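You operate a simulated robot arm through the tools that you are given. There is no shell and no other tool. Be economical: measure what you need, move in short steps, check, and stop when the job is done.

The job below is to be done with a simulated two-armed robot. You get a single attempt, and the scene is never put back.

Task
Measure the acidity of the yellow-band cup and mark the acidity card.
Fine: cup on the sample seat; leave the probe in it. Set down upright: what you pick out. Where these are worked on the way, their far stop is far enough and under half their travel is too little: white probe.

Only the result counts: the job must be done as asked and must still hold three seconds after the hand-in. Knocking over, shifting, dropping, spilling or breaking anything else fails it.

Robot
Two 7-joint arms with fingered hands on one trunk, on a base that drives. Base frame: it is fixed to the floor where the robot stands at the start and does not move with it; the origin is under the middle of the robot, x ahead of it, y to its left, z up. Readings come in m, rad, newtons and seconds.
The left shoulder is at the start at [0.02, 0.123, 1.23], the right one opposite. With the tool pointing down near the work surface each hand reaches from about 0.1 to 0.48 m from the robot's upright axis, wherever it stands, measured 20 degrees to its own side. Places, roughly: acidity meter [0.6, -0.6, 1]; blue slider [0.6, -0.6, 1.1]; green slider [0.4, 0.2, 0.7]; orange slider [0.4, -1.1, 0.7]; purple slider [0.4, -0.7, 0.7]; sample seat of the acidity meter [0.6, -0.8, 0.9]; set button [0.4, -0.7, 0.9]; white probe [0.6, -0.6, 1]; yellow slider [0.4, -0.2, 0.7]. Payload 2.4 kg a hand.
The TCP of each hand is the grasp point between the finger pads, 0.017 m short of the fingertips. In the tool frame z runs along the fingers and y along their closing line. Largest opening 0.088 m; the body of the gripper starts 0.047 m behind the TCP. The gripper is a hand of 3 fingers: y runs from the thumb to the fingers, the wrist lies at [0, 0, -0.165] in the tool frame.
Orientation is told as [roll, pitch, yaw] about the base's x, y, z axes, in that order, counted from this pose: with the fingers straight down and closing along the base's y, the tool's x points along the base's -x, its y along +y and its z along -z.

Tools
- The arms move only by the tool step_arm. It takes "left_series", "right_series" or both (then of equal length, played together; a hand with none holds still); each is a list of rows, each a list of 6 numbers: the shift along the tool's x, y, z in m, then the turn, a rotation vector about the tool's x, y, z in rad. In form: [[x, y, z, wx, wy, wz], ...]. A call has 1 to 12 rows; each row is the pose to reach, as a shift and turn from the pose commanded when the call began, along the tool's axes at that moment. Each row takes 0.2 s and may step no farther than 0.05 m and 0.15 rad from the row before; otherwise, the whole call is refused. Where a pose cannot be reached the arm comes as near as it can. A force on the tool above 90 N (or 10 N above the force at the start of the call, whichever is more), or a blocked arm, ends the call early, and 0.2 s more pass. In this call time passes only in rows, and 0.2 s behind the last. The reply holds the time, the measured pose of the TCP, the force on the tool along the base axes, the opening and the grip force, in the units named above and with some noise, with the torque about the TCP (base axes, N m) and any sound that the robot's microphone picked up.
- Cameras (640 x 400 px; columns grow to the right, rows downward): "scene" is now at [0.0471, -0.0286, 1.6768]; the picture's right is [-0.39, -0.92, 0.00], its down [-0.75, 0.32, -0.57] and it looks along [0.53, -0.22, -0.82] (base axes); focal length 277 px, centre (320, 200). "left" rides on the left gripper at [-0.052, 0.004, -0.066] in its tool frame; the picture's right is [-0.08, -1.00, 0.00], its down [0.78, -0.07, -0.62] and it looks along [0.62, -0.05, 0.78] (tool axes); focal length 243 px, centre (320, 200). "right" rides on the right gripper at [0.052, 0.004, -0.066] in its tool frame; the picture's right is [-0.08, 1.00, 0.00], its down [-0.78, -0.07, -0.62] and it looks along [-0.62, -0.05, 0.78] (tool axes); focal length 243 px, centre (320, 200). There is no depth. A picture from a camera that has moved, and an enlarged one, comes with that camera's place and axes in the base frame and with its lens.
- capture(camera): a new picture of that camera. No time passes.
- slide_trunk(by): slides the trunk up (or, below 0, down) by that many m; the arms and the scene camera ride with it, the base frame stays. It gives what a move gives, with no picture.
- steer(legs): drives the robot by 1 to 6 legs, each [ahead, left, turn to the left] in m, m and rad, along the robot's own axes; the way and the turn of a leg run together, so that a leg with both is an arc; at most 1.5 m and 3.142 rad a leg. The arms and the cameras ride along, it lands a little off, and it stops where it bumps. It gives what a move gives.
- move_fingers(finger1, finger2, thumb_bend, hand): sets how far each is bent, from 0 (flat) to 1 (curled in); at 0.3 the hand is open as for a grip, at 0.7 the pads meet at the TCP. One left out holds its place. A second passes; each finger stops where it meets its share of the squeeze, and holds until it gets a number again. It is the only way to open and close the hand. It gives what a move gives, with no picture; readings hold the bend of each and the force on the fingers (four entries, about 0 where the hand has none), thumb and palm.
- pan_tilt(pan, tilt): turns the head with the scene camera to pan (to the left, within 2.094 rad either way) and tilt (down, from -0.506 to 1.204), counted from straight ahead of the robot. It gives what a move gives.
- zoom(camera, box): a new picture of the part [left, top, right, bottom] of that camera's present view, enlarged. No time passes.
- hand_in(): hands the job in; it is judged then, once.

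Go step by step. Nothing tells you exact positions but the pictures and the camera data: compare them with the known pose of the tool, close in by small moves and look again before you grip or let go. The budget is 120 turns and 100 pictures, counting those below and the enlarged ones. Unless the task says otherwise, let go and move clear before handing in, and close with one line.

The tools are called after ">>>" by a JSON object that holds its "method" and its "body". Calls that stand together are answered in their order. step_arm: Moves the arms, as the interface text tells. Its arguments: {"type":"object","properties":{"left_series":{"type":"array","items":{"type":"array","items":{"type":"number"}}},"right_series":{"type":"array","items":{"type":"array","items":{"type":"number"}}}},"required":[]} The other tools are called the same way: slide_trunk (by) slides the trunk up or down; move_fingers (finger1, finger2, thumb_bend, hand) moves the fingers one by one; steer (legs) drives the base; pan_tilt (pan, tilt) turns the head that bears the scene camera; capture (camera) takes a picture; zoom (camera, box) takes an enlarged picture of a part of a camera's view; hand_in () hands the job in.

At the start:

```text
clock: 0.0
left_position: [0.3254, -0.0217, 1.3278]
left_tcp_rot: [0.0, 0.0, 0.003]
left_ft_force: [1.0, 0.5, 0.1]
left_torque: [0.01, 0.0, 0.01]
left_grip_width: 0.0879
left_grasp_force: 0.1
left_shape: jaw
left_bend: [0.3, 0.3, 0.3]
left_finger forces: [0.0, 0.1, 0.0, 0.0, 0.1, 0.0]
right_position: [0.2392, -0.2908, 1.2563]
right_tcp_rot: [0.0, -0.001, 0.001]
right_ft_force: [0.0, 0.2, 0.7]
right_torque: [0.04, 0.01, 0.02]
right_grip_width: 0.0878
right_grasp_force: 0.1
right_shape: jaw
right_bend: [0.3, 0.3, 0.3]
right_finger forces: [0.0, 0.0, 0.0, 0.0, 0.0, 0.1]
trunk travel left (down, up): [-0.444, 0.386]
robot x, y, heading: [0.0027, 0.0007, -0.0]
head pan, tilt: [-0.401, 0.962]
```

scene: 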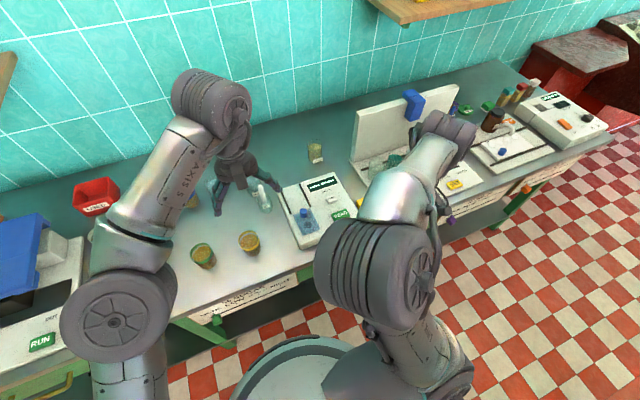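
right: 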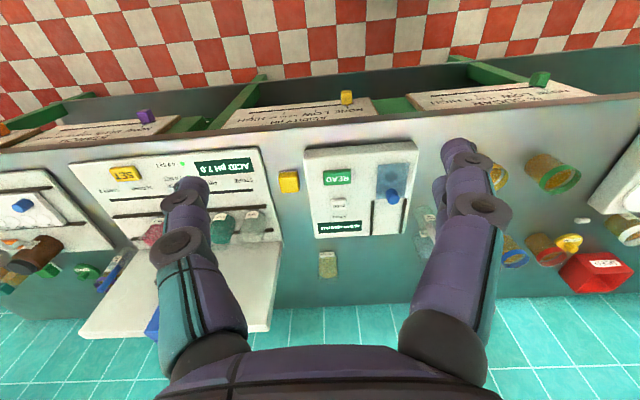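
left: 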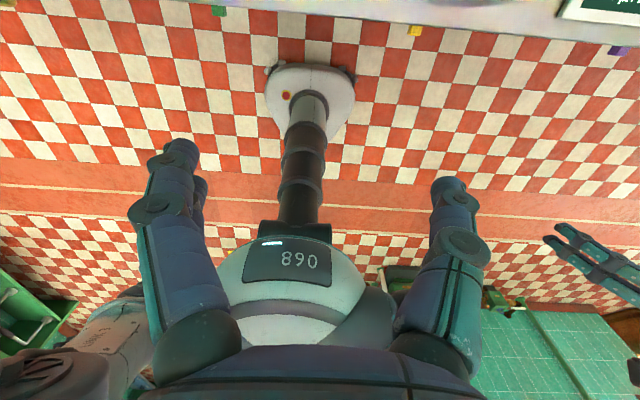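

I see a bench with an acidity meter (white machine with a "SET" button and "ACID pH 7.0" display), cups to the left and acidity/albumen cards on the front. I'll look closer first.

>>> {"method": "zoom", "body": {"camera": "right", "box": [0, 80, 320, 340]}}

>>> {"method": "zoom", "body": {"camera": "right", "box": [400, 80, 640, 300]}}

>>> {"method": "zoom", "body": {"camera": "scene", "box": [340, 60, 620, 240]}}

```text
1.54 times, centred on (160, 210) of right
camera zoom: at [0.1872, -0.2854, 1.3223], right [0.08, 1.0, 0.0], down [0.78, -0.07, 0.62], along [0.62, -0.05, -0.78], focal length 373 px, centre (566, 185)
```

zoom: 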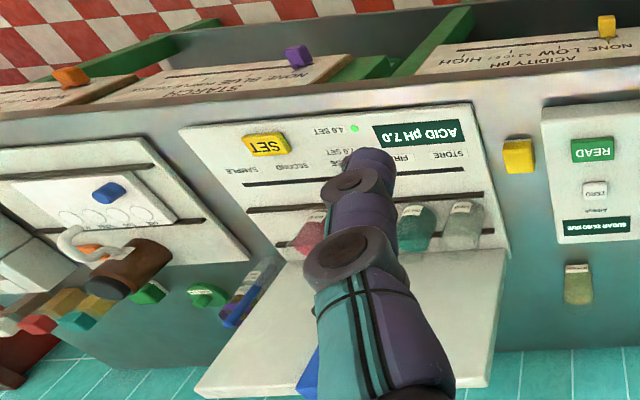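

```text
1.82 times, centred on (520, 190) of right
camera zoom: at [0.1872, -0.2854, 1.3223], right [0.08, 1.0, 0.0], down [0.78, -0.07, 0.62], along [0.62, -0.05, -0.78], focal length 441 px, centre (-44, 218)
```

zoom: 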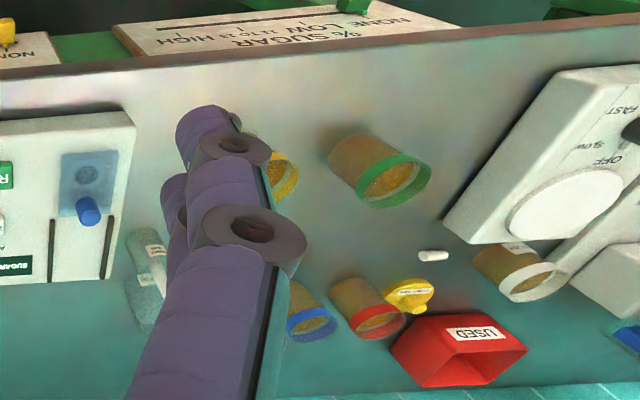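

```text
2.22 times, centred on (480, 150) of scene
camera zoom: at [0.0471, -0.0286, 1.6768], right [-0.39, -0.92, 0.0], down [-0.75, 0.32, -0.57], along [0.53, -0.22, -0.82], focal length 615 px, centre (-36, 311)
```

zoom: 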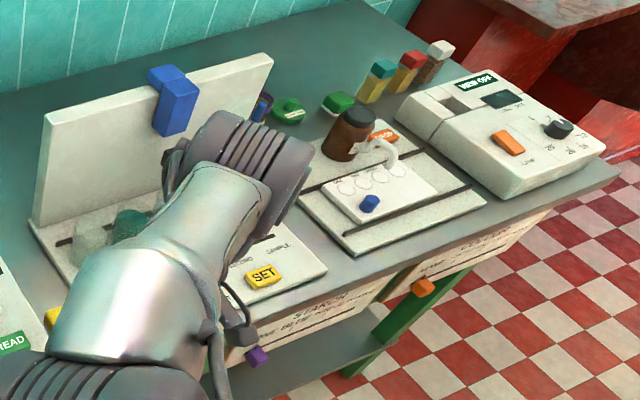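

I need an unobstructed view of the meter; I'll drive to the right along the bench and look.

>>> {"method": "steer", "body": {"legs": [[0, -0.45, 0]]}}

>>> {"method": "pan_tilt", "body": {"pan": 0.0, "tilt": 0.8}}

>>> {"method": "capture", "body": {"camera": "scene"}}

>>> {"method": "capture", "body": {"camera": "right"}}

```text
clock: 2.7
left_position: [0.3275, -0.463, 1.3283]
left_tcp_rot: [0.0, 0.0, 0.009]
left_ft_force: [0.3, 0.3, -1.0]
left_torque: [0.0, 0.0, -0.02]
left_grip_width: 0.0881
left_grasp_force: 0.1
left_shape: jaw
left_bend: [0.3, 0.3, 0.3]
left_finger forces: [0.0, 0.0, 0.0, 0.0, 0.1, 0.0]
right_position: [0.2438, -0.7317, 1.2558]
right_tcp_rot: [-0.001, 0.0, 0.008]
right_ft_force: [0.8, 0.2, -0.1]
right_torque: [0.03, -0.03, -0.01]
right_grip_width: 0.0881
right_grasp_force: 0.1
right_shape: jaw
right_bend: [0.3, 0.3, 0.3]
right_finger forces: [0.0, 0.1, 0.0, 0.1, 0.0, 0.0]
trunk travel left (down, up): [-0.444, 0.386]
robot x, y, heading: [-0.0005, -0.4416, 0.007]
head pan, tilt: [-0.401, 0.962]
```

```text
clock: 3.5
left_position: [0.3269, -0.4613, 1.327]
left_tcp_rot: [0.0, -0.001, 0.01]
left_ft_force: [0.2, 0.1, 0.3]
left_torque: [0.0, -0.01, 0.01]
left_grip_width: 0.0879
left_grasp_force: 0.0
left_shape: jaw
left_bend: [0.3, 0.3, 0.3]
left_finger forces: [0.1, 0.0, 0.0, 0.0, 0.0, 0.0]
right_position: [0.2431, -0.7307, 1.2562]
right_tcp_rot: [0.001, 0.001, 0.008]
right_ft_force: [0.2, -0.2, 0.0]
right_torque: [-0.01, -0.01, -0.03]
right_grip_width: 0.088
right_grasp_force: 0.0
right_shape: jaw
right_bend: [0.3, 0.3, 0.3]
right_finger forces: [0.0, 0.0, 0.1, 0.0, 0.0, 0.0]
trunk travel left (down, up): [-0.444, 0.386]
robot x, y, heading: [0.0047, -0.4407, 0.013]
head pan, tilt: [0.0, 0.799]
```

```text
93 pictures are left
camera scene: at [0.0634, -0.4429, 1.6892], right [0.01, -1.0, 0.0], down [-0.72, -0.01, -0.7], along [0.7, 0.01, -0.72], focal length 277 px, centre (320, 200)
```

scene: 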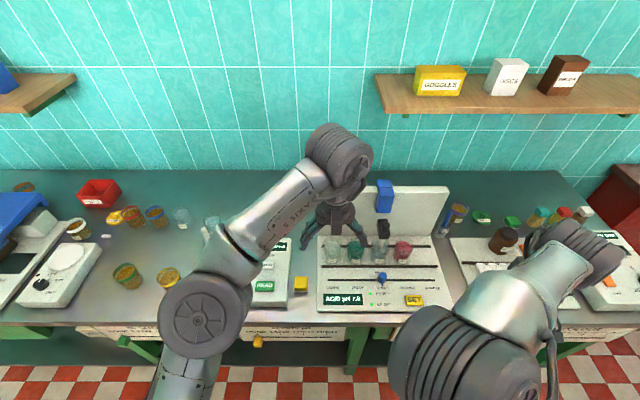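

```text
92 pictures are left
camera right: at [0.1917, -0.7267, 1.3223], right [0.08, 1.0, 0.0], down [0.78, -0.06, 0.62], along [0.62, -0.05, -0.78], focal length 243 px, centre (320, 200)
```

right: 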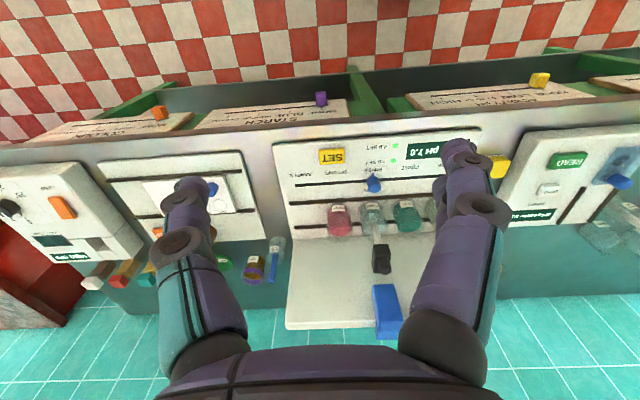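

>>> {"method": "zoom", "body": {"camera": "scene", "box": [300, 170, 470, 320]}}

>>> {"method": "zoom", "body": {"camera": "right", "box": [260, 130, 520, 350]}}

>>> {"method": "zoom", "body": {"camera": "scene", "box": [60, 170, 230, 320]}}

>>> {"method": "zoom", "body": {"camera": "right", "box": [360, 50, 640, 150]}}

```text
2.67 times, centred on (385, 245) of scene
camera zoom: at [0.0634, -0.4429, 1.6892], right [0.01, -1.0, 0.0], down [-0.72, -0.01, -0.7], along [0.7, 0.01, -0.72], focal length 738 px, centre (147, 80)
```

zoom: 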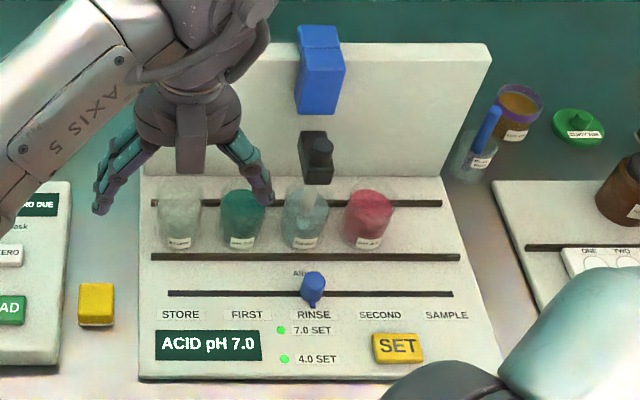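

```text
1.82 times, centred on (390, 240) of right
camera zoom: at [0.1917, -0.7267, 1.3223], right [0.08, 1.0, 0.0], down [0.78, -0.06, 0.62], along [0.62, -0.05, -0.78], focal length 441 px, centre (193, 127)
```

zoom: 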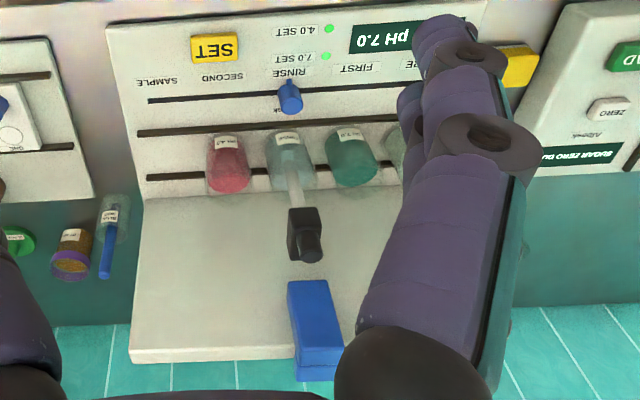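

```text
2.67 times, centred on (145, 245) of scene
camera zoom: at [0.0634, -0.4429, 1.6892], right [0.01, -1.0, 0.0], down [-0.72, -0.01, -0.7], along [0.7, 0.01, -0.72], focal length 738 px, centre (787, 80)
```

zoom: 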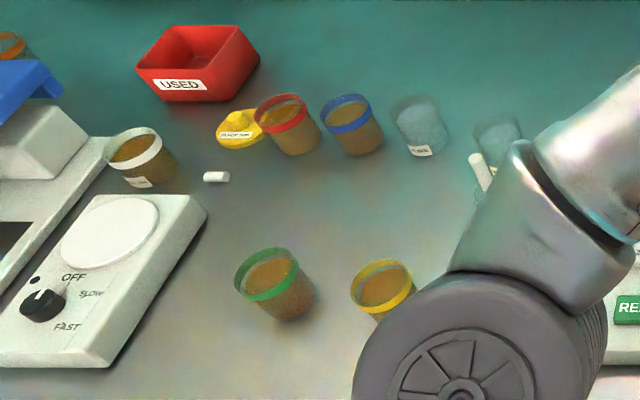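

```text
2.29 times, centred on (500, 100) of right
camera zoom: at [0.1917, -0.7267, 1.3223], right [0.08, 1.0, 0.0], down [0.78, -0.06, 0.62], along [0.62, -0.05, -0.78], focal length 555 px, centre (-91, 429)
```

zoom: 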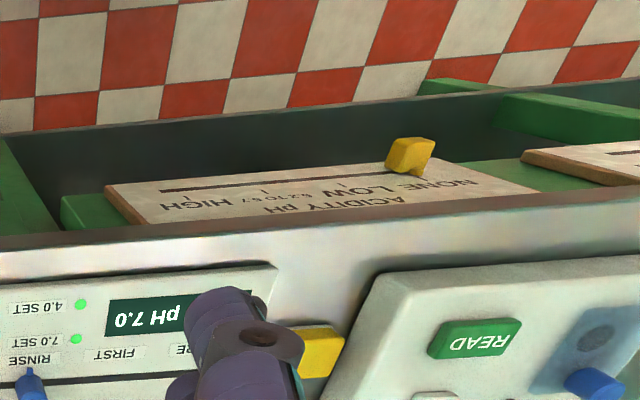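

Both calibration lights (7.0 SET, 4.0 SET) are lit and the probe stands in RINSE; the yellow-band cup is near (0.475, 0.03). I'll go back left so the right hand can pick the cup.

>>> {"method": "steer", "body": {"legs": [[0, 0.64, 0], [0.08, 0, 0]]}}

>>> {"method": "pan_tilt", "body": {"pan": -0.2, "tilt": 1.1}}

>>> {"method": "capture", "body": {"camera": "scene"}}

>>> {"method": "capture", "body": {"camera": "right"}}

```text
clock: 7.8
left_position: [0.4031, 0.1782, 1.3262]
left_tcp_rot: [0.0, 0.001, 0.013]
left_ft_force: [0.2, -0.5, -0.4]
left_torque: [0.02, 0.0, 0.03]
left_grip_width: 0.088
left_grasp_force: 0.1
left_shape: jaw
left_bend: [0.3, 0.3, 0.3]
left_finger forces: [0.0, 0.0, 0.1, 0.1, 0.0, 0.0]
right_position: [0.3208, -0.0892, 1.2547]
right_tcp_rot: [0.0, 0.001, 0.011]
right_ft_force: [0.3, 0.2, -0.2]
right_torque: [0.01, 0.0, 0.02]
right_grip_width: 0.0879
right_grasp_force: 0.0
right_shape: jaw
right_bend: [0.3, 0.3, 0.3]
right_finger forces: [0.0, 0.0, 0.0, 0.1, 0.0, 0.0]
trunk travel left (down, up): [-0.444, 0.386]
robot x, y, heading: [0.0756, 0.199, 0.016]
head pan, tilt: [0.0, 0.799]
```

```text
clock: 8.6
left_position: [0.4019, 0.1784, 1.3268]
left_tcp_rot: [0.0, -0.001, 0.012]
left_ft_force: [0.0, -0.6, -0.3]
left_torque: [-0.02, 0.0, 0.03]
left_grip_width: 0.0878
left_grasp_force: 0.1
left_shape: jaw
left_bend: [0.3, 0.3, 0.3]
left_finger forces: [0.0, 0.0, 0.1, 0.0, 0.1, 0.0]
right_position: [0.3174, -0.0892, 1.2563]
right_tcp_rot: [-0.001, -0.002, 0.011]
right_ft_force: [0.4, -0.3, 0.4]
right_torque: [-0.01, 0.02, 0.01]
right_grip_width: 0.0879
right_grasp_force: 0.0
right_shape: jaw
right_bend: [0.3, 0.3, 0.3]
right_finger forces: [0.1, 0.0, 0.0, 0.1, 0.1, 0.0]
trunk travel left (down, up): [-0.444, 0.386]
robot x, y, heading: [0.076, 0.1986, 0.008]
head pan, tilt: [-0.201, 1.1]
```

```text
87 pictures are left
camera scene: at [0.1196, 0.1853, 1.6675], right [-0.19, -0.98, 0.0], down [-0.87, 0.17, -0.45], along [0.45, -0.09, -0.89], focal length 277 px, centre (320, 200)
```

scene: 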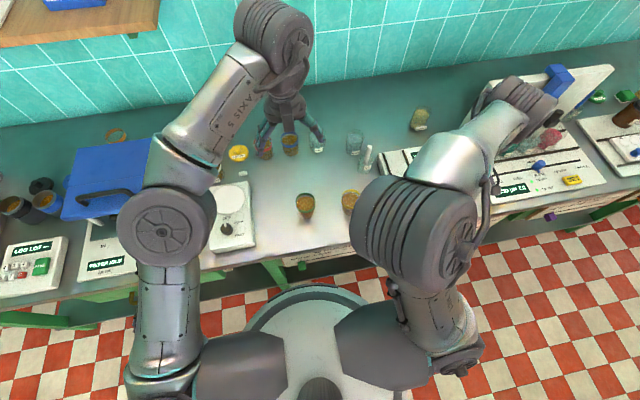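

```text
86 pictures are left
camera right: at [0.267, -0.0856, 1.3224], right [0.07, 1.0, 0.0], down [0.78, -0.06, 0.62], along [0.62, -0.05, -0.78], focal length 243 px, centre (320, 200)
```

right: 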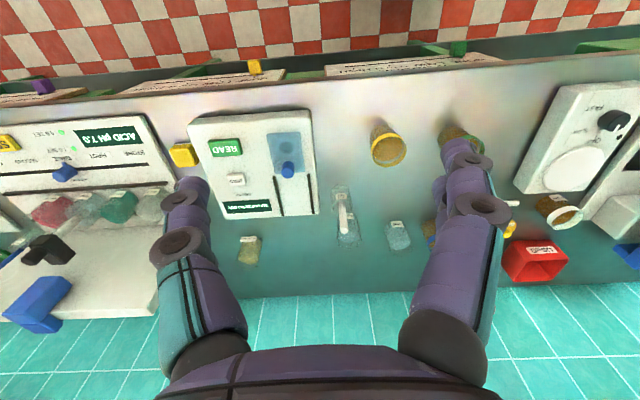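

The yellow-band cup's rim is at about (0.474, 0.021). I move the right hand above it, staying high.

>>> {"method": "step_arm", "body": {"right_series": [[-0.03, 0.022, 0.02, 0, 0, 0], [-0.06, 0.044, 0.04, 0, 0, 0], [-0.09, 0.066, 0.06, 0, 0, 0], [-0.12, 0.088, 0.08, 0, 0, 0], [-0.156, 0.11, 0.1, 0, 0, 0], [-0.156, 0.11, 0.13, 0, 0, 0], [-0.156, 0.11, 0.15, 0, 0, 0]]}}

>>> {"method": "capture", "body": {"camera": "right"}}

```text
clock: 10.2
left_position: [0.4034, 0.1785, 1.3261]
left_tcp_rot: [0.001, -0.001, 0.012]
left_ft_force: [-0.2, -0.5, -0.1]
left_torque: [0.01, 0.03, 0.03]
left_grip_width: 0.0878
left_grasp_force: 0.1
left_shape: jaw
left_bend: [0.3, 0.3, 0.3]
left_finger forces: [0.0, 0.1, 0.0, 0.1, 0.0, 0.0]
right_position: [0.4763, 0.0226, 1.1044]
right_tcp_rot: [0.0, -0.001, 0.01]
right_ft_force: [0.0, 0.3, -0.6]
right_torque: [0.02, 0.03, -0.01]
right_grip_width: 0.0881
right_grasp_force: 0.1
right_shape: jaw
right_bend: [0.3, 0.3, 0.3]
right_finger forces: [0.0, 0.0, 0.0, 0.0, 0.1, 0.0]
trunk travel left (down, up): [-0.444, 0.386]
robot x, y, heading: [0.0757, 0.197, 0.011]
head pan, tilt: [-0.201, 1.1]
```

```text
85 pictures are left
camera right: at [0.4238, 0.0259, 1.171], right [0.07, 1.0, 0.0], down [0.78, -0.06, 0.62], along [0.62, -0.05, -0.78], focal length 243 px, centre (320, 200)
```

right: 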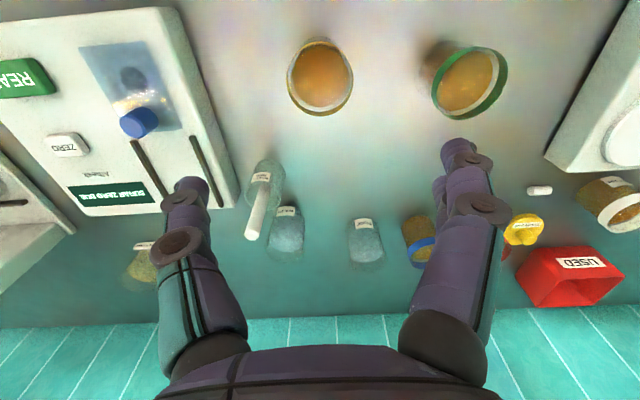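

Hand is centred above the cup. Descending around it.

>>> {"method": "step_arm", "body": {"right_series": [[0.002, -0.001, 0.04, 0, 0, 0], [0.002, -0.001, 0.08, 0, 0, 0], [0.002, -0.001, 0.11, 0, 0, 0]]}}

>>> {"method": "capture", "body": {"camera": "right"}}

>>> {"method": "capture", "body": {"camera": "scene"}}

```text
clock: 11.0
left_position: [0.4026, 0.1784, 1.3269]
left_tcp_rot: [0.001, 0.001, 0.012]
left_ft_force: [0.0, 0.1, 0.5]
left_torque: [0.04, -0.04, -0.01]
left_grip_width: 0.0877
left_grasp_force: 0.0
left_shape: jaw
left_bend: [0.3, 0.3, 0.3]
left_finger forces: [0.1, 0.1, 0.1, 0.0, 0.0, 0.0]
right_position: [0.4737, 0.0203, 0.9951]
right_tcp_rot: [0.001, -0.003, 0.011]
right_ft_force: [-0.1, 0.5, -0.4]
right_torque: [-0.01, -0.04, 0.02]
right_grip_width: 0.0877
right_grasp_force: 0.0
right_shape: jaw
right_bend: [0.3, 0.3, 0.3]
right_finger forces: [0.0, 0.1, 0.0, 0.1, 0.1, 0.0]
trunk travel left (down, up): [-0.444, 0.386]
robot x, y, heading: [0.0766, 0.201, 0.013]
head pan, tilt: [-0.201, 1.1]
```

```text
84 pictures are left
camera right: at [0.4217, 0.025, 1.0612], right [0.07, 1.0, 0.0], down [0.78, -0.06, 0.62], along [0.62, -0.05, -0.78], focal length 243 px, centre (320, 200)
```

right: 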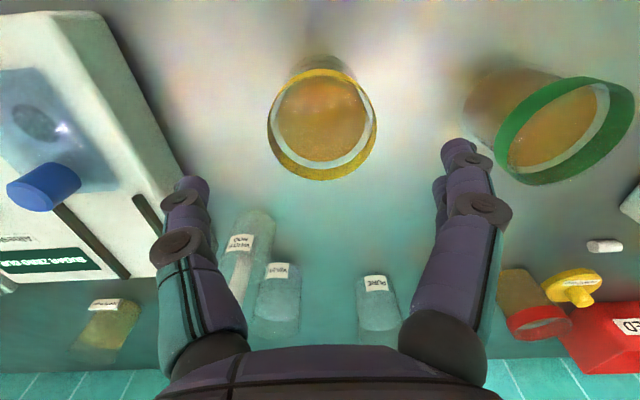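

```text
83 pictures are left
camera scene: at [0.1201, 0.1852, 1.6675], right [-0.19, -0.98, 0.0], down [-0.88, 0.17, -0.45], along [0.45, -0.09, -0.89], focal length 277 px, centre (320, 200)
```

scene: 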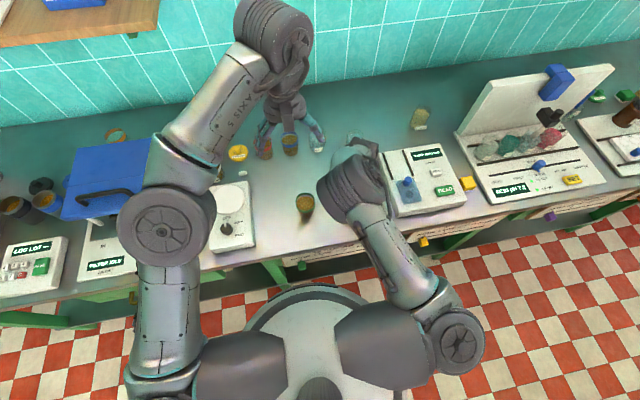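

>>> {"method": "step_arm", "body": {"right_series": [[0, 0.002, 0.035, 0, 0, 0], [0, 0.002, 0.065, 0, 0, 0], [0, 0.002, 0.09, 0, 0, 0]]}}

>>> {"method": "capture", "body": {"camera": "right"}}

```text
clock: 11.8
left_position: [0.4008, 0.1788, 1.3276]
left_tcp_rot: [-0.001, 0.0, 0.012]
left_ft_force: [0.2, 0.5, 0.6]
left_torque: [0.01, -0.02, 0.0]
left_grip_width: 0.0879
left_grasp_force: 0.1
left_shape: jaw
left_bend: [0.3, 0.3, 0.3]
left_finger forces: [0.1, 0.0, 0.0, 0.0, 0.1, 0.0]
right_position: [0.4724, 0.0226, 0.9054]
right_tcp_rot: [0.001, -0.003, 0.011]
right_ft_force: [-1.0, -0.2, 6.8]
right_torque: [-0.04, -0.01, -0.02]
right_grip_width: 0.0877
right_grasp_force: 0.1
right_shape: jaw
right_bend: [0.3, 0.3, 0.3]
right_finger forces: [0.8, 1.1, 0.0, 0.0, 4.3, 0.1]
trunk travel left (down, up): [-0.444, 0.386]
robot x, y, heading: [0.0748, 0.1998, 0.007]
head pan, tilt: [-0.201, 1.1]
```

```text
82 pictures are left
camera right: at [0.4213, 0.0266, 0.9719], right [0.07, 1.0, 0.0], down [0.78, -0.06, 0.62], along [0.62, -0.05, -0.78], focal length 243 px, centre (320, 200)
```

right: 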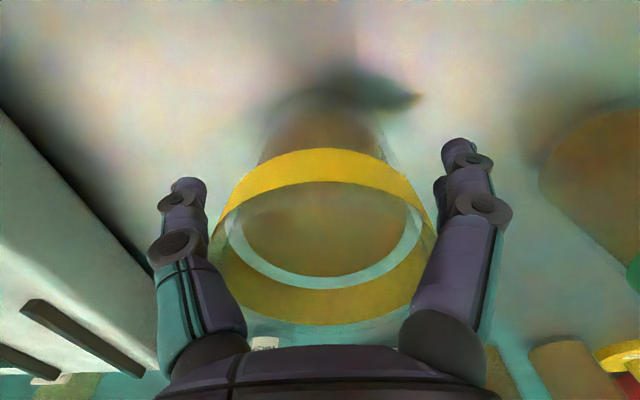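

There is contact force on the fingers; I raise slightly and open the fingers more.

>>> {"method": "step_arm", "body": {"right_series": [[0, 0, -0.012, 0, 0, 0]]}}

>>> {"method": "capture", "body": {"camera": "right"}}

```text
clock: 12.2
left_position: [0.4021, 0.1798, 1.3264]
left_tcp_rot: [0.0, 0.0, 0.012]
left_ft_force: [-0.1, 0.4, 0.3]
left_torque: [-0.01, 0.01, 0.0]
left_grip_width: 0.088
left_grasp_force: 0.0
left_shape: jaw
left_bend: [0.3, 0.3, 0.3]
left_finger forces: [0.0, 0.0, 0.0, 0.0, 0.1, 0.1]
right_position: [0.4728, 0.0237, 0.9151]
right_tcp_rot: [0.0, 0.001, 0.009]
right_ft_force: [0.8, 0.2, -0.8]
right_torque: [0.02, -0.01, 0.01]
right_grip_width: 0.0879
right_grasp_force: 0.1
right_shape: jaw
right_bend: [0.3, 0.3, 0.3]
right_finger forces: [0.0, 0.0, 0.0, 0.1, 0.0, 0.1]
trunk travel left (down, up): [-0.444, 0.386]
robot x, y, heading: [0.0758, 0.194, 0.01]
head pan, tilt: [-0.201, 1.1]
```

```text
81 pictures are left
camera right: at [0.4215, 0.0274, 0.9828], right [0.07, 1.0, 0.0], down [0.78, -0.06, 0.62], along [0.62, -0.05, -0.78], focal length 243 px, centre (320, 200)
```

right: 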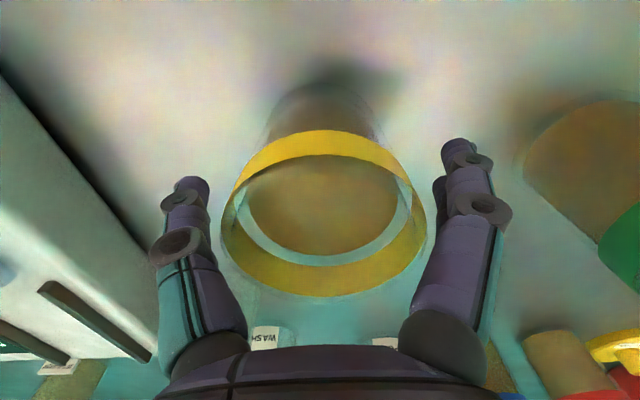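

>>> {"method": "move_fingers", "body": {"hand": "right", "finger1": 0.5, "finger2": 0.5, "thumb_bend": 0.5}}

>>> {"method": "capture", "body": {"camera": "right"}}

```text
clock: 13.2
left_position: [0.4015, 0.1791, 1.3265]
left_tcp_rot: [0.002, -0.001, 0.013]
left_ft_force: [-0.6, -0.8, 0.5]
left_torque: [0.01, -0.01, 0.0]
left_grip_width: 0.0879
left_grasp_force: 0.0
left_shape: jaw
left_bend: [0.3, 0.3, 0.3]
left_finger forces: [0.0, 0.1, 0.0, 0.0, 0.0, 0.0]
right_position: [0.4724, 0.022, 0.9163]
right_tcp_rot: [0.001, 0.001, 0.011]
right_ft_force: [1.0, 0.9, -0.5]
right_torque: [0.02, 0.02, 0.0]
right_grip_width: 0.0488
right_grasp_force: 2.5
right_shape: fingers
right_bend: [0.46, 0.46, 0.48]
right_finger forces: [1.5, 1.7, 0.0, 0.0, 2.9, 0.1]
trunk travel left (down, up): [-0.444, 0.386]
robot x, y, heading: [0.0784, 0.1983, 0.01]
head pan, tilt: [-0.201, 1.1]
```

```text
80 pictures are left
camera right: at [0.4217, 0.0272, 0.9829], right [0.07, 1.0, 0.0], down [0.78, -0.06, 0.62], along [0.62, -0.05, -0.78], focal length 243 px, centre (320, 200)
```

right: 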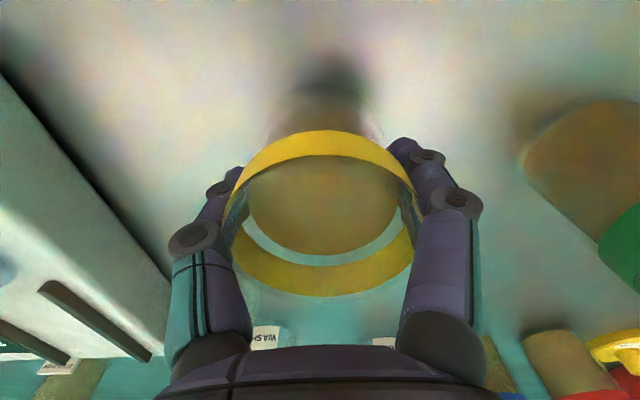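

>>> {"method": "move_fingers", "body": {"hand": "right", "finger1": 0.6, "finger2": 0.6, "thumb_bend": 0.6}}

>>> {"method": "step_arm", "body": {"right_series": [[0, 0, -0.01, 0, 0, 0], [0, 0, -0.02, 0, 0, 0]]}}

>>> {"method": "capture", "body": {"camera": "right"}}

```text
clock: 14.2
left_position: [0.4015, 0.179, 1.3266]
left_tcp_rot: [0.001, -0.002, 0.013]
left_ft_force: [-0.7, -0.8, -0.4]
left_torque: [0.02, 0.06, -0.01]
left_grip_width: 0.0878
left_grasp_force: 0.1
left_shape: jaw
left_bend: [0.3, 0.3, 0.3]
left_finger forces: [0.1, 0.0, 0.0, 0.1, 0.0, 0.1]
right_position: [0.4729, 0.0218, 0.9166]
right_tcp_rot: [0.0, -0.002, 0.011]
right_ft_force: [0.4, 0.5, 0.3]
right_torque: [0.03, 0.0, 0.01]
right_grip_width: 0.0469
right_grasp_force: 9.5
right_shape: fingers
right_bend: [0.48, 0.48, 0.52]
right_finger forces: [4.8, 5.1, 0.0, 0.1, 8.7, 0.0]
trunk travel left (down, up): [-0.444, 0.386]
robot x, y, heading: [0.0787, 0.196, 0.015]
head pan, tilt: [-0.201, 1.1]
```

```text
clock: 14.8
left_position: [0.4035, 0.1782, 1.3265]
left_tcp_rot: [0.001, 0.0, 0.014]
left_ft_force: [0.3, -0.8, -0.2]
left_torque: [0.01, 0.0, 0.01]
left_grip_width: 0.088
left_grasp_force: 0.1
left_shape: jaw
left_bend: [0.3, 0.3, 0.3]
left_finger forces: [0.0, 0.0, 0.0, 0.0, 0.0, 0.0]
right_position: [0.4727, 0.0236, 0.9383]
right_tcp_rot: [0.0, 0.0, 0.009]
right_ft_force: [-0.3, 0.4, -1.8]
right_torque: [0.0, 0.02, 0.03]
right_grip_width: 0.0469
right_grasp_force: 9.0
right_shape: fingers
right_bend: [0.48, 0.48, 0.52]
right_finger forces: [4.7, 5.1, 0.0, 0.1, 8.9, 0.0]
trunk travel left (down, up): [-0.444, 0.386]
robot x, y, heading: [0.0752, 0.1994, 0.011]
head pan, tilt: [-0.201, 1.1]
```

```text
79 pictures are left
camera right: at [0.4211, 0.0272, 1.0041], right [0.07, 1.0, 0.0], down [0.78, -0.06, 0.62], along [0.62, -0.05, -0.78], focal length 243 px, centre (320, 200)
```

right: 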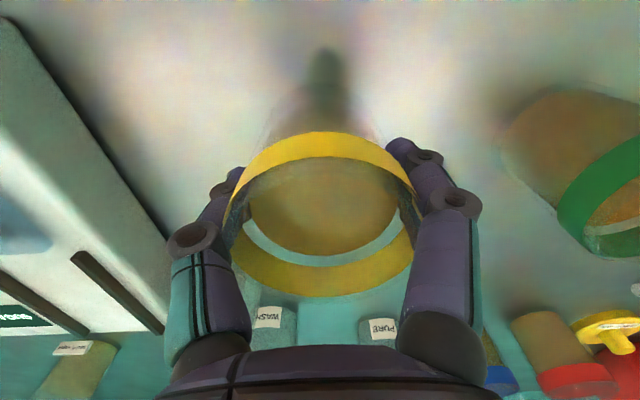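

The cup is held and lifted. I lift it clear, draw it in, then drive right to the meter.

>>> {"method": "step_arm", "body": {"right_series": [[0, 0, -0.03, 0, 0, 0], [0, 0, -0.06, 0, 0, 0], [0, 0, -0.09, 0, 0, 0], [0, 0, -0.12, 0, 0, 0], [0, 0, -0.15, 0, 0, 0], [0, 0, -0.18, 0, 0, 0], [0.03, 0, -0.2, 0, 0, 0], [0.06, 0, -0.22, 0, 0, 0], [0.09, 0, -0.22, 0, 0, 0], [0.11, -0.02, -0.22, 0, 0, 0], [0.13, -0.04, -0.22, 0, 0, 0], [0.14, -0.05, -0.22, 0, 0, 0]]}}

>>> {"method": "steer", "body": {"legs": [[0, -0.4, 0], [0, -0.35, 0]]}}

>>> {"method": "pan_tilt", "body": {"pan": -0.1, "tilt": 0.9}}

>>> {"method": "capture", "body": {"camera": "scene"}}

```text
clock: 17.4
left_position: [0.4022, 0.1786, 1.3273]
left_tcp_rot: [0.0, -0.001, 0.013]
left_ft_force: [0.0, 1.1, -0.8]
left_torque: [0.0, -0.02, 0.04]
left_grip_width: 0.0879
left_grasp_force: 0.0
left_shape: jaw
left_bend: [0.3, 0.3, 0.3]
left_finger forces: [0.0, 0.0, 0.1, 0.0, 0.0, 0.1]
right_position: [0.3306, -0.0299, 1.157]
right_tcp_rot: [0.0, -0.003, 0.01]
right_ft_force: [0.0, -1.2, -1.1]
right_torque: [0.05, 0.03, -0.03]
right_grip_width: 0.0465
right_grasp_force: 9.1
right_shape: fingers
right_bend: [0.48, 0.48, 0.52]
right_finger forces: [4.7, 5.0, 0.0, 0.0, 8.8, 0.0]
trunk travel left (down, up): [-0.444, 0.386]
robot x, y, heading: [0.0763, 0.1954, 0.012]
head pan, tilt: [-0.201, 1.1]
```

```text
clock: 21.8
left_position: [0.4125, -0.5749, 1.3278]
left_tcp_rot: [-0.001, 0.001, 0.012]
left_ft_force: [-0.6, 0.0, -0.1]
left_torque: [0.01, -0.04, -0.04]
left_grip_width: 0.0879
left_grasp_force: 0.1
left_shape: jaw
left_bend: [0.3, 0.3, 0.3]
left_finger forces: [0.1, 0.0, 0.0, 0.0, 0.0, 0.1]
right_position: [0.3392, -0.7855, 1.1571]
right_tcp_rot: [0.001, 0.0, 0.012]
right_ft_force: [0.3, -0.2, -2.2]
right_torque: [-0.01, 0.04, 0.0]
right_grip_width: 0.0466
right_grasp_force: 9.3
right_shape: fingers
right_bend: [0.48, 0.48, 0.52]
right_finger forces: [4.6, 4.9, 0.1, 0.0, 8.8, 0.1]
trunk travel left (down, up): [-0.444, 0.386]
robot x, y, heading: [0.0834, -0.556, 0.015]
head pan, tilt: [-0.201, 1.1]
```

```text
clock: 22.5
left_position: [0.4122, -0.5754, 1.3282]
left_tcp_rot: [0.0, 0.0, 0.013]
left_ft_force: [0.0, 0.1, 0.3]
left_torque: [-0.02, 0.0, 0.02]
left_grip_width: 0.0878
left_grasp_force: 0.0
left_shape: jaw
left_bend: [0.3, 0.3, 0.3]
left_finger forces: [0.0, 0.0, 0.0, 0.0, 0.0, 0.0]
right_position: [0.34, -0.7854, 1.1571]
right_tcp_rot: [0.0, 0.001, 0.011]
right_ft_force: [0.5, 0.6, -1.9]
right_torque: [0.03, 0.03, 0.03]
right_grip_width: 0.0466
right_grasp_force: 9.3
right_shape: fingers
right_bend: [0.48, 0.48, 0.52]
right_finger forces: [4.6, 5.0, 0.1, 0.1, 8.8, 0.0]
trunk travel left (down, up): [-0.444, 0.386]
robot x, y, heading: [0.0888, -0.5552, 0.009]
head pan, tilt: [-0.099, 0.901]
```

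```text
78 pictures are left
camera scene: at [0.1419, -0.5646, 1.6813], right [-0.09, -1.0, 0.0], down [-0.78, 0.07, -0.62], along [0.62, -0.05, -0.78], focal length 277 px, centre (320, 200)
```

scene: 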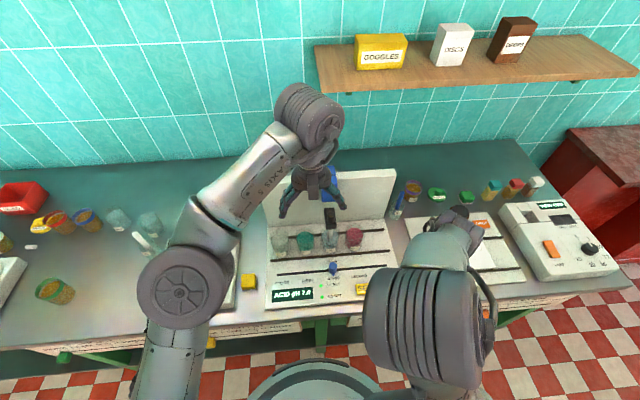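

>>> {"method": "capture", "body": {"camera": "right"}}

>>> {"method": "zoom", "body": {"camera": "scene", "box": [250, 160, 420, 310]}}

```text
77 pictures are left
camera right: at [0.2882, -0.7802, 1.2241], right [0.07, 1.0, 0.0], down [0.78, -0.06, 0.62], along [0.62, -0.05, -0.78], focal length 243 px, centre (320, 200)
```

right: 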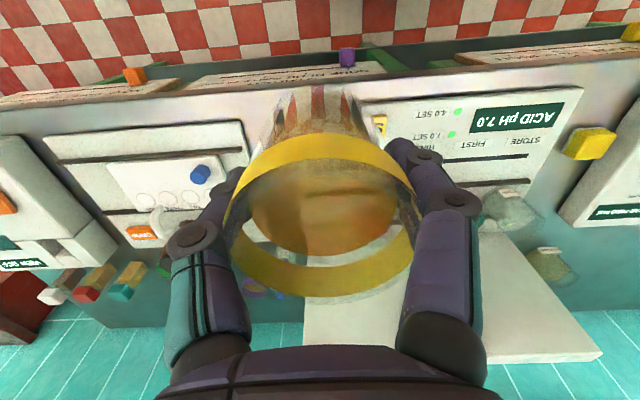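

```text
2.67 times, centred on (335, 235) of scene
camera zoom: at [0.1419, -0.5646, 1.6813], right [-0.09, -1.0, 0.0], down [-0.78, 0.07, -0.62], along [0.62, -0.05, -0.78], focal length 738 px, centre (280, 107)
```

zoom: 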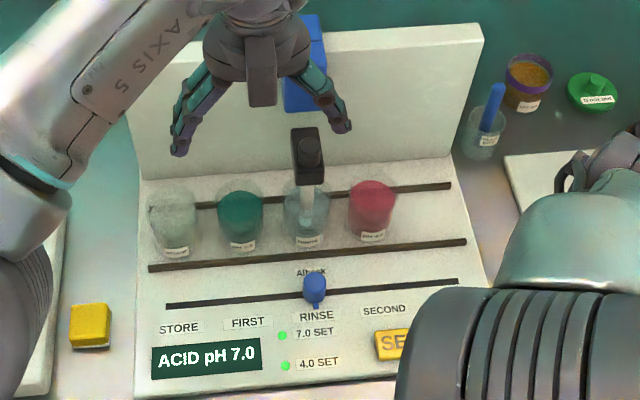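

The seat is at about (0.58, -0.79). I'll turn the right hand 90° so the fingers close front-to-back, clear of the neighbouring beaker, and move the robot closer.

>>> {"method": "step_arm", "body": {"right_series": [[0, 0, 0, 0, 0, -0.14], [0, 0, 0, 0, 0, -0.28], [0, 0, 0, 0, 0, -0.42], [0, 0, 0, 0, 0, -0.56], [0, 0, 0, 0, 0, -0.7], [0, 0, 0, 0, 0, -0.84], [0, 0, 0, 0, 0, -0.98], [0, 0, 0, 0, 0, -1.12], [0, 0, 0, 0, 0, -1.26], [0, 0, 0, 0, 0, -1.4], [0, 0, 0, 0, 0, -1.5], [0, 0, 0, 0, 0, -1.57]]}}

>>> {"method": "steer", "body": {"legs": [[0, -0.07, -0.01], [0.05, 0, 0]]}}

>>> {"method": "capture", "body": {"camera": "right"}}

>>> {"method": "capture", "body": {"camera": "scene"}}

```text
clock: 25.1
left_position: [0.4115, -0.575, 1.3272]
left_tcp_rot: [0.001, -0.001, 0.011]
left_ft_force: [-1.0, -0.3, 1.4]
left_torque: [0.0, 0.0, -0.01]
left_grip_width: 0.088
left_grasp_force: 0.0
left_shape: jaw
left_bend: [0.3, 0.3, 0.3]
left_finger forces: [0.0, 0.1, 0.1, 0.0, 0.0, 0.0]
right_position: [0.3405, -0.7847, 1.1562]
right_tcp_rot: [0.0, 0.0, 1.585]
right_ft_force: [0.1, 0.1, -1.6]
right_torque: [-0.01, 0.04, -0.03]
right_grip_width: 0.0467
right_grasp_force: 8.6
right_shape: fingers
right_bend: [0.48, 0.48, 0.52]
right_finger forces: [4.5, 5.0, 0.0, 0.0, 8.8, 0.0]
trunk travel left (down, up): [-0.444, 0.386]
robot x, y, heading: [0.084, -0.558, 0.015]
head pan, tilt: [-0.099, 0.901]
```

```text
clock: 26.6
left_position: [0.4642, -0.6507, 1.3265]
left_tcp_rot: [-0.001, 0.003, 0.004]
left_ft_force: [0.6, 0.0, -0.1]
left_torque: [-0.03, 0.01, 0.01]
left_grip_width: 0.0881
left_grasp_force: 0.0
left_shape: jaw
left_bend: [0.3, 0.3, 0.3]
left_finger forces: [0.0, 0.0, 0.1, 0.0, 0.0, 0.0]
right_position: [0.3905, -0.8591, 1.1571]
right_tcp_rot: [0.002, 0.001, 1.572]
right_ft_force: [1.3, 0.4, -2.4]
right_torque: [0.03, 0.02, 0.04]
right_grip_width: 0.0465
right_grasp_force: 9.4
right_shape: fingers
right_bend: [0.48, 0.48, 0.52]
right_finger forces: [4.7, 5.2, 0.0, 0.0, 9.0, 0.0]
trunk travel left (down, up): [-0.444, 0.386]
robot x, y, heading: [0.1366, -0.6304, 0.001]
head pan, tilt: [-0.099, 0.901]
```

```text
75 pictures are left
camera right: at [0.3873, -0.9099, 1.2232], right [-1.0, 0.08, 0.0], down [0.07, 0.78, 0.62], along [0.05, 0.62, -0.78], focal length 243 px, centre (320, 200)
```

right: 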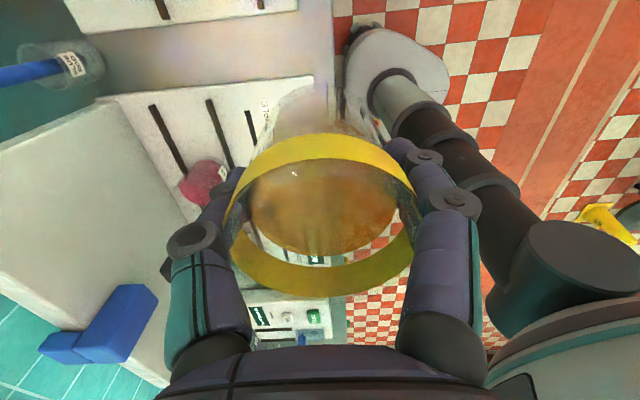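

```text
74 pictures are left
camera scene: at [0.1958, -0.6368, 1.6812], right [-0.1, -1.0, 0.0], down [-0.78, 0.08, -0.62], along [0.62, -0.06, -0.79], focal length 277 px, centre (320, 200)
```

scene: 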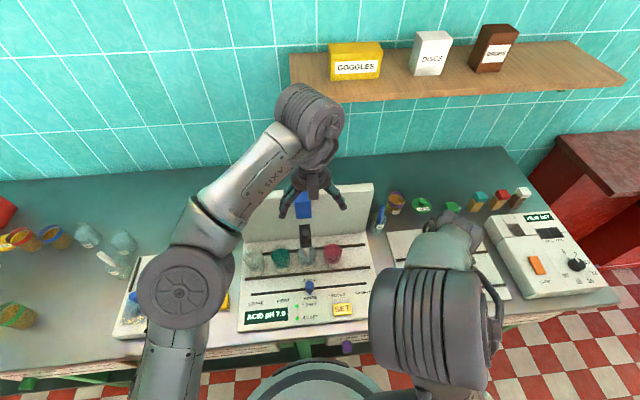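

>>> {"method": "zoom", "body": {"camera": "scene", "box": [230, 170, 390, 330]}}

>>> {"method": "zoom", "body": {"camera": "right", "box": [60, 80, 340, 280]}}

```text
2.50 times, centred on (310, 250) of scene
camera zoom: at [0.1958, -0.6368, 1.6812], right [-0.1, -1.0, 0.0], down [-0.78, 0.08, -0.62], along [0.62, -0.06, -0.79], focal length 692 px, centre (345, 75)
```

zoom: 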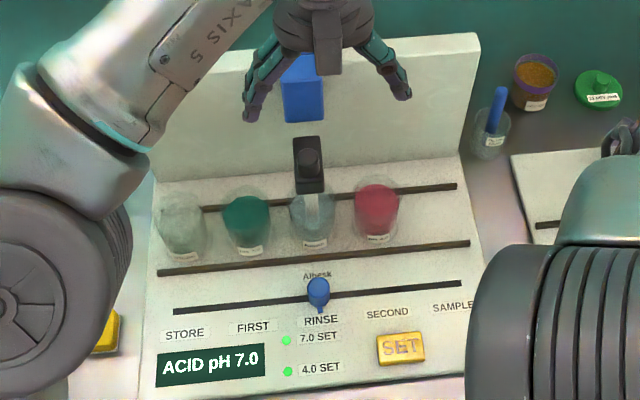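

```text
2.00 times, centred on (200, 180) of right
camera zoom: at [0.3873, -0.9099, 1.2232], right [-1.0, 0.08, 0.0], down [0.07, 0.78, 0.62], along [0.05, 0.62, -0.78], focal length 485 px, centre (560, 240)
```

zoom: 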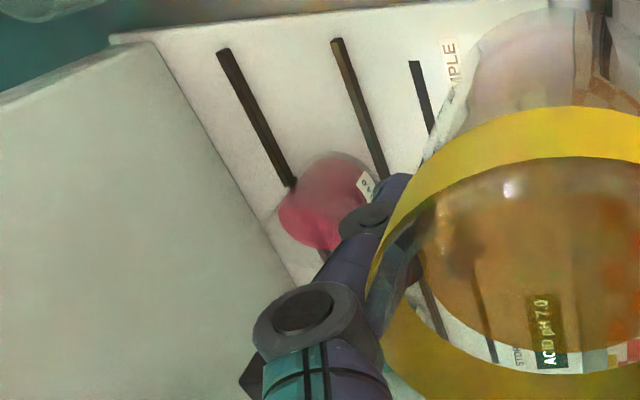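

Seat estimated at (0.58, -0.79). I move the left hand away to the left while bringing the cup over the seat at height.

>>> {"method": "step_arm", "body": {"left_series": [[0.02, 0.03, 0, 0, 0, 0], [0.04, 0.06, 0, 0, 0, 0], [0.06, 0.09, 0, 0, 0, 0], [0.08, 0.12, 0, 0, 0, 0], [0.1, 0.15, 0, 0, 0, 0], [0.12, 0.18, 0, 0, 0, 0], [0.12, 0.2, 0, 0, 0, 0], [0.12, 0.2, 0, 0, 0, 0]], "right_series": [[-0.01, -0.02, 0, 0, 0, 0], [-0.02, -0.04, 0, 0, 0, 0], [-0.03, -0.07, 0, 0, 0, 0], [-0.04, -0.1, 0.01, 0, 0, 0], [-0.05, -0.13, 0.02, 0, 0, 0], [-0.06, -0.16, 0.03, 0, 0, 0], [-0.069, -0.18, 0.04, 0, 0, 0], [-0.069, -0.19, 0.05, 0, 0, 0]]}}

>>> {"method": "capture", "body": {"camera": "scene"}}

>>> {"method": "capture", "body": {"camera": "right"}}

```text
clock: 28.4
left_position: [0.3411, -0.451, 1.3263]
left_tcp_rot: [0.0, -0.001, 0.005]
left_ft_force: [0.7, -0.1, 0.1]
left_torque: [0.01, 0.02, 0.01]
left_grip_width: 0.0882
left_grasp_force: 0.1
left_shape: jaw
left_bend: [0.3, 0.3, 0.3]
left_finger forces: [0.1, 0.0, 0.0, 0.0, 0.0, 0.0]
right_position: [0.5788, -0.7882, 1.107]
right_tcp_rot: [0.001, 0.001, 1.571]
right_ft_force: [-0.1, -0.2, -1.7]
right_torque: [0.03, -0.02, -0.01]
right_grip_width: 0.0463
right_grasp_force: 8.9
right_shape: fingers
right_bend: [0.48, 0.48, 0.53]
right_finger forces: [4.6, 4.8, 0.0, 0.1, 8.6, 0.0]
trunk travel left (down, up): [-0.444, 0.386]
robot x, y, heading: [0.1368, -0.6229, 0.003]
head pan, tilt: [-0.099, 0.901]
```

```text
71 pictures are left
camera scene: at [0.1931, -0.6365, 1.6813], right [-0.1, -1.0, 0.0], down [-0.78, 0.08, -0.62], along [0.62, -0.06, -0.78], focal length 277 px, centre (320, 200)
```

scene: 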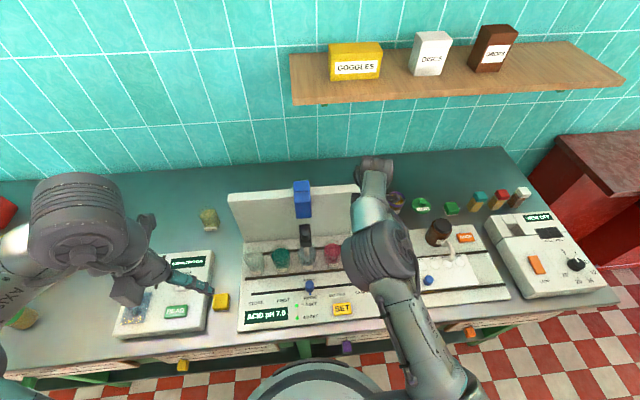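

```text
70 pictures are left
camera right: at [0.5747, -0.8394, 1.1737], right [-1.0, 0.08, 0.0], down [0.07, 0.78, 0.62], along [0.05, 0.62, -0.78], focal length 243 px, centre (320, 200)
```

right: 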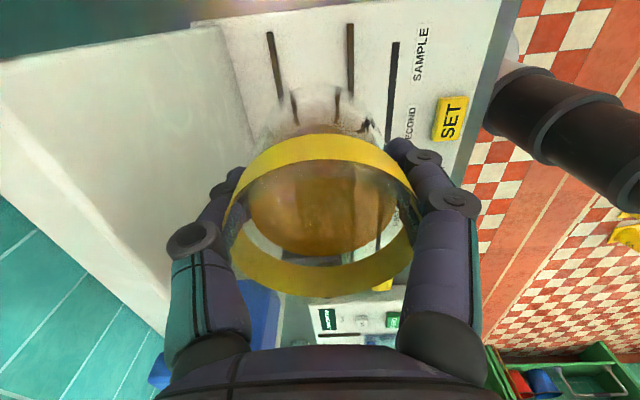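

>>> {"method": "step_arm", "body": {"right_series": [[0.001, -0.003, 0.03, 0, 0, 0], [0.001, -0.003, 0.06, 0, 0, 0], [0.001, -0.003, 0.09, 0, 0, 0], [0.001, -0.003, 0.12, 0, 0, 0], [0.001, -0.003, 0.14, 0, 0, 0]]}}

>>> {"method": "capture", "body": {"camera": "right"}}

>>> {"method": "zoom", "body": {"camera": "scene", "box": [230, 170, 430, 340]}}

```text
clock: 29.6
left_position: [0.3402, -0.4512, 1.3257]
left_tcp_rot: [0.0, -0.001, 0.003]
left_ft_force: [0.3, 1.0, -0.3]
left_torque: [-0.02, 0.01, -0.02]
left_grip_width: 0.0878
left_grasp_force: 0.1
left_shape: jaw
left_bend: [0.3, 0.3, 0.3]
left_finger forces: [0.1, 0.1, 0.1, 0.0, 0.0, 0.0]
right_position: [0.5822, -0.7877, 0.9662]
right_tcp_rot: [-0.001, 0.0, 1.573]
right_ft_force: [0.7, -0.5, -1.6]
right_torque: [0.02, -0.01, 0.01]
right_grip_width: 0.0463
right_grasp_force: 9.4
right_shape: fingers
right_bend: [0.48, 0.48, 0.53]
right_finger forces: [4.4, 4.8, 0.0, 0.0, 8.6, 0.0]
trunk travel left (down, up): [-0.444, 0.386]
robot x, y, heading: [0.1362, -0.63, 0.004]
head pan, tilt: [-0.099, 0.901]
```

```text
69 pictures are left
camera right: at [0.5785, -0.8399, 1.0335], right [-1.0, 0.08, 0.0], down [0.06, 0.78, 0.62], along [0.05, 0.62, -0.78], focal length 243 px, centre (320, 200)
```

right: 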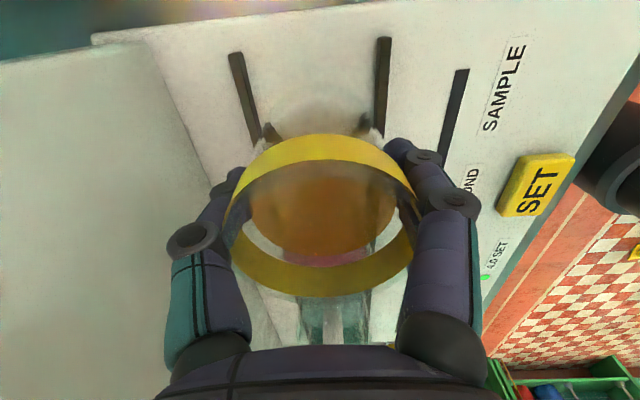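

```text
2.35 times, centred on (330, 255) of scene
camera zoom: at [0.193, -0.6362, 1.6813], right [-0.1, -1.0, 0.0], down [-0.78, 0.08, -0.62], along [0.62, -0.06, -0.78], focal length 652 px, centre (296, 71)
```

zoom: 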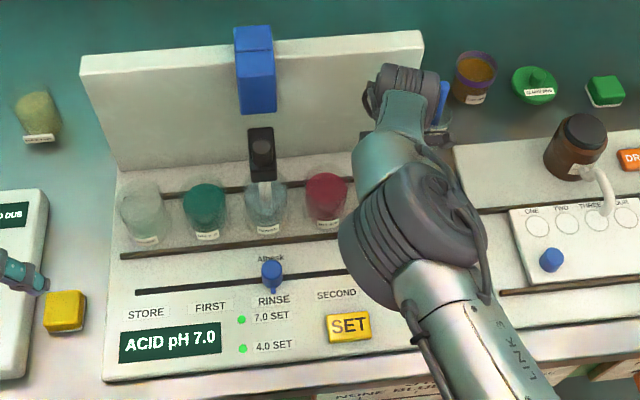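

>>> {"method": "step_arm", "body": {"right_series": [[0.003, 0, 0.008, 0, 0, 0], [0.003, 0, 0.014, 0, 0, 0], [0.003, 0, 0.019, 0, 0, 0]]}}

```text
clock: 30.4
left_position: [0.3406, -0.4507, 1.326]
left_tcp_rot: [0.0, 0.0, 0.004]
left_ft_force: [-0.5, 0.3, -0.4]
left_torque: [0.01, 0.05, -0.05]
left_grip_width: 0.088
left_grasp_force: 0.0
left_shape: jaw
left_bend: [0.3, 0.3, 0.3]
left_finger forces: [0.0, 0.0, 0.1, 0.0, 0.0, 0.0]
right_position: [0.5821, -0.7923, 0.9469]
right_tcp_rot: [0.001, 0.0, 1.572]
right_ft_force: [-0.1, -0.6, -0.6]
right_torque: [0.0, 0.01, 0.0]
right_grip_width: 0.0462
right_grasp_force: 9.1
right_shape: fingers
right_bend: [0.48, 0.48, 0.53]
right_finger forces: [4.6, 4.9, 0.0, 0.0, 8.7, 0.0]
trunk travel left (down, up): [-0.444, 0.386]
robot x, y, heading: [0.1373, -0.6299, -0.003]
head pan, tilt: [-0.099, 0.901]
```

>>> {"method": "step_arm", "body": {"right_series": [[0, 0, 0.003, 0, 0, 0]]}}

>>> {"method": "capture", "body": {"camera": "right"}}

```text
clock: 30.8
left_position: [0.3419, -0.4519, 1.3257]
left_tcp_rot: [0.002, 0.001, 0.003]
left_ft_force: [0.4, 0.8, -0.4]
left_torque: [-0.03, -0.01, -0.01]
left_grip_width: 0.0879
left_grasp_force: 0.1
left_shape: jaw
left_bend: [0.3, 0.3, 0.3]
left_finger forces: [0.1, 0.0, 0.0, 0.0, 0.1, 0.1]
right_position: [0.5822, -0.7929, 0.946]
right_tcp_rot: [0.001, -0.001, 1.572]
right_ft_force: [0.1, -0.5, -1.3]
right_torque: [-0.04, 0.01, 0.05]
right_grip_width: 0.0461
right_grasp_force: 8.9
right_shape: fingers
right_bend: [0.48, 0.48, 0.53]
right_finger forces: [4.5, 4.9, 0.0, 0.0, 8.5, 0.0]
trunk travel left (down, up): [-0.444, 0.386]
robot x, y, heading: [0.1357, -0.6309, 0.003]
head pan, tilt: [-0.099, 0.901]
```

```text
67 pictures are left
camera right: at [0.578, -0.8444, 1.0115], right [-1.0, 0.08, 0.0], down [0.06, 0.78, 0.62], along [0.05, 0.62, -0.78], focal length 243 px, centre (320, 200)
```

right: 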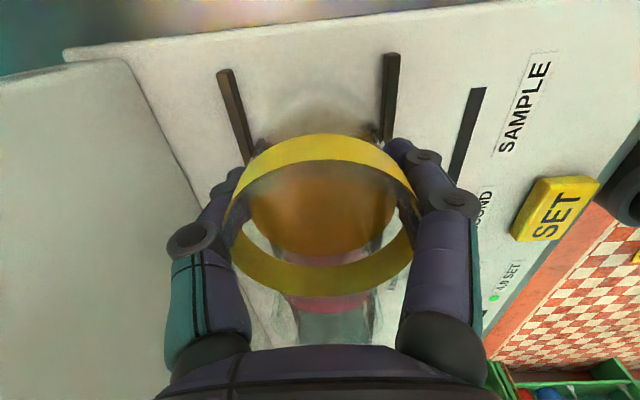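

>>> {"method": "step_arm", "body": {"right_series": [[0, 0, 0.0025, 0, 0, 0], [0, 0, 0.005, 0, 0, 0]]}}

```text
clock: 31.4
left_position: [0.3407, -0.4525, 1.3253]
left_tcp_rot: [0.001, 0.0, 0.003]
left_ft_force: [-0.3, -0.3, -0.1]
left_torque: [0.04, -0.02, 0.02]
left_grip_width: 0.088
left_grasp_force: 0.1
left_shape: jaw
left_bend: [0.3, 0.3, 0.3]
left_finger forces: [0.0, 0.0, 0.1, 0.0, 0.0, 0.0]
right_position: [0.5813, -0.7909, 0.9393]
right_tcp_rot: [0.0, -0.001, 1.573]
right_ft_force: [0.2, 0.9, -1.4]
right_torque: [-0.02, -0.01, 0.03]
right_grip_width: 0.0458
right_grasp_force: 8.8
right_shape: fingers
right_bend: [0.48, 0.48, 0.53]
right_finger forces: [4.4, 4.9, 0.1, 0.0, 8.5, 0.1]
trunk travel left (down, up): [-0.444, 0.386]
robot x, y, heading: [0.1375, -0.6284, -0.001]
head pan, tilt: [-0.099, 0.901]
```

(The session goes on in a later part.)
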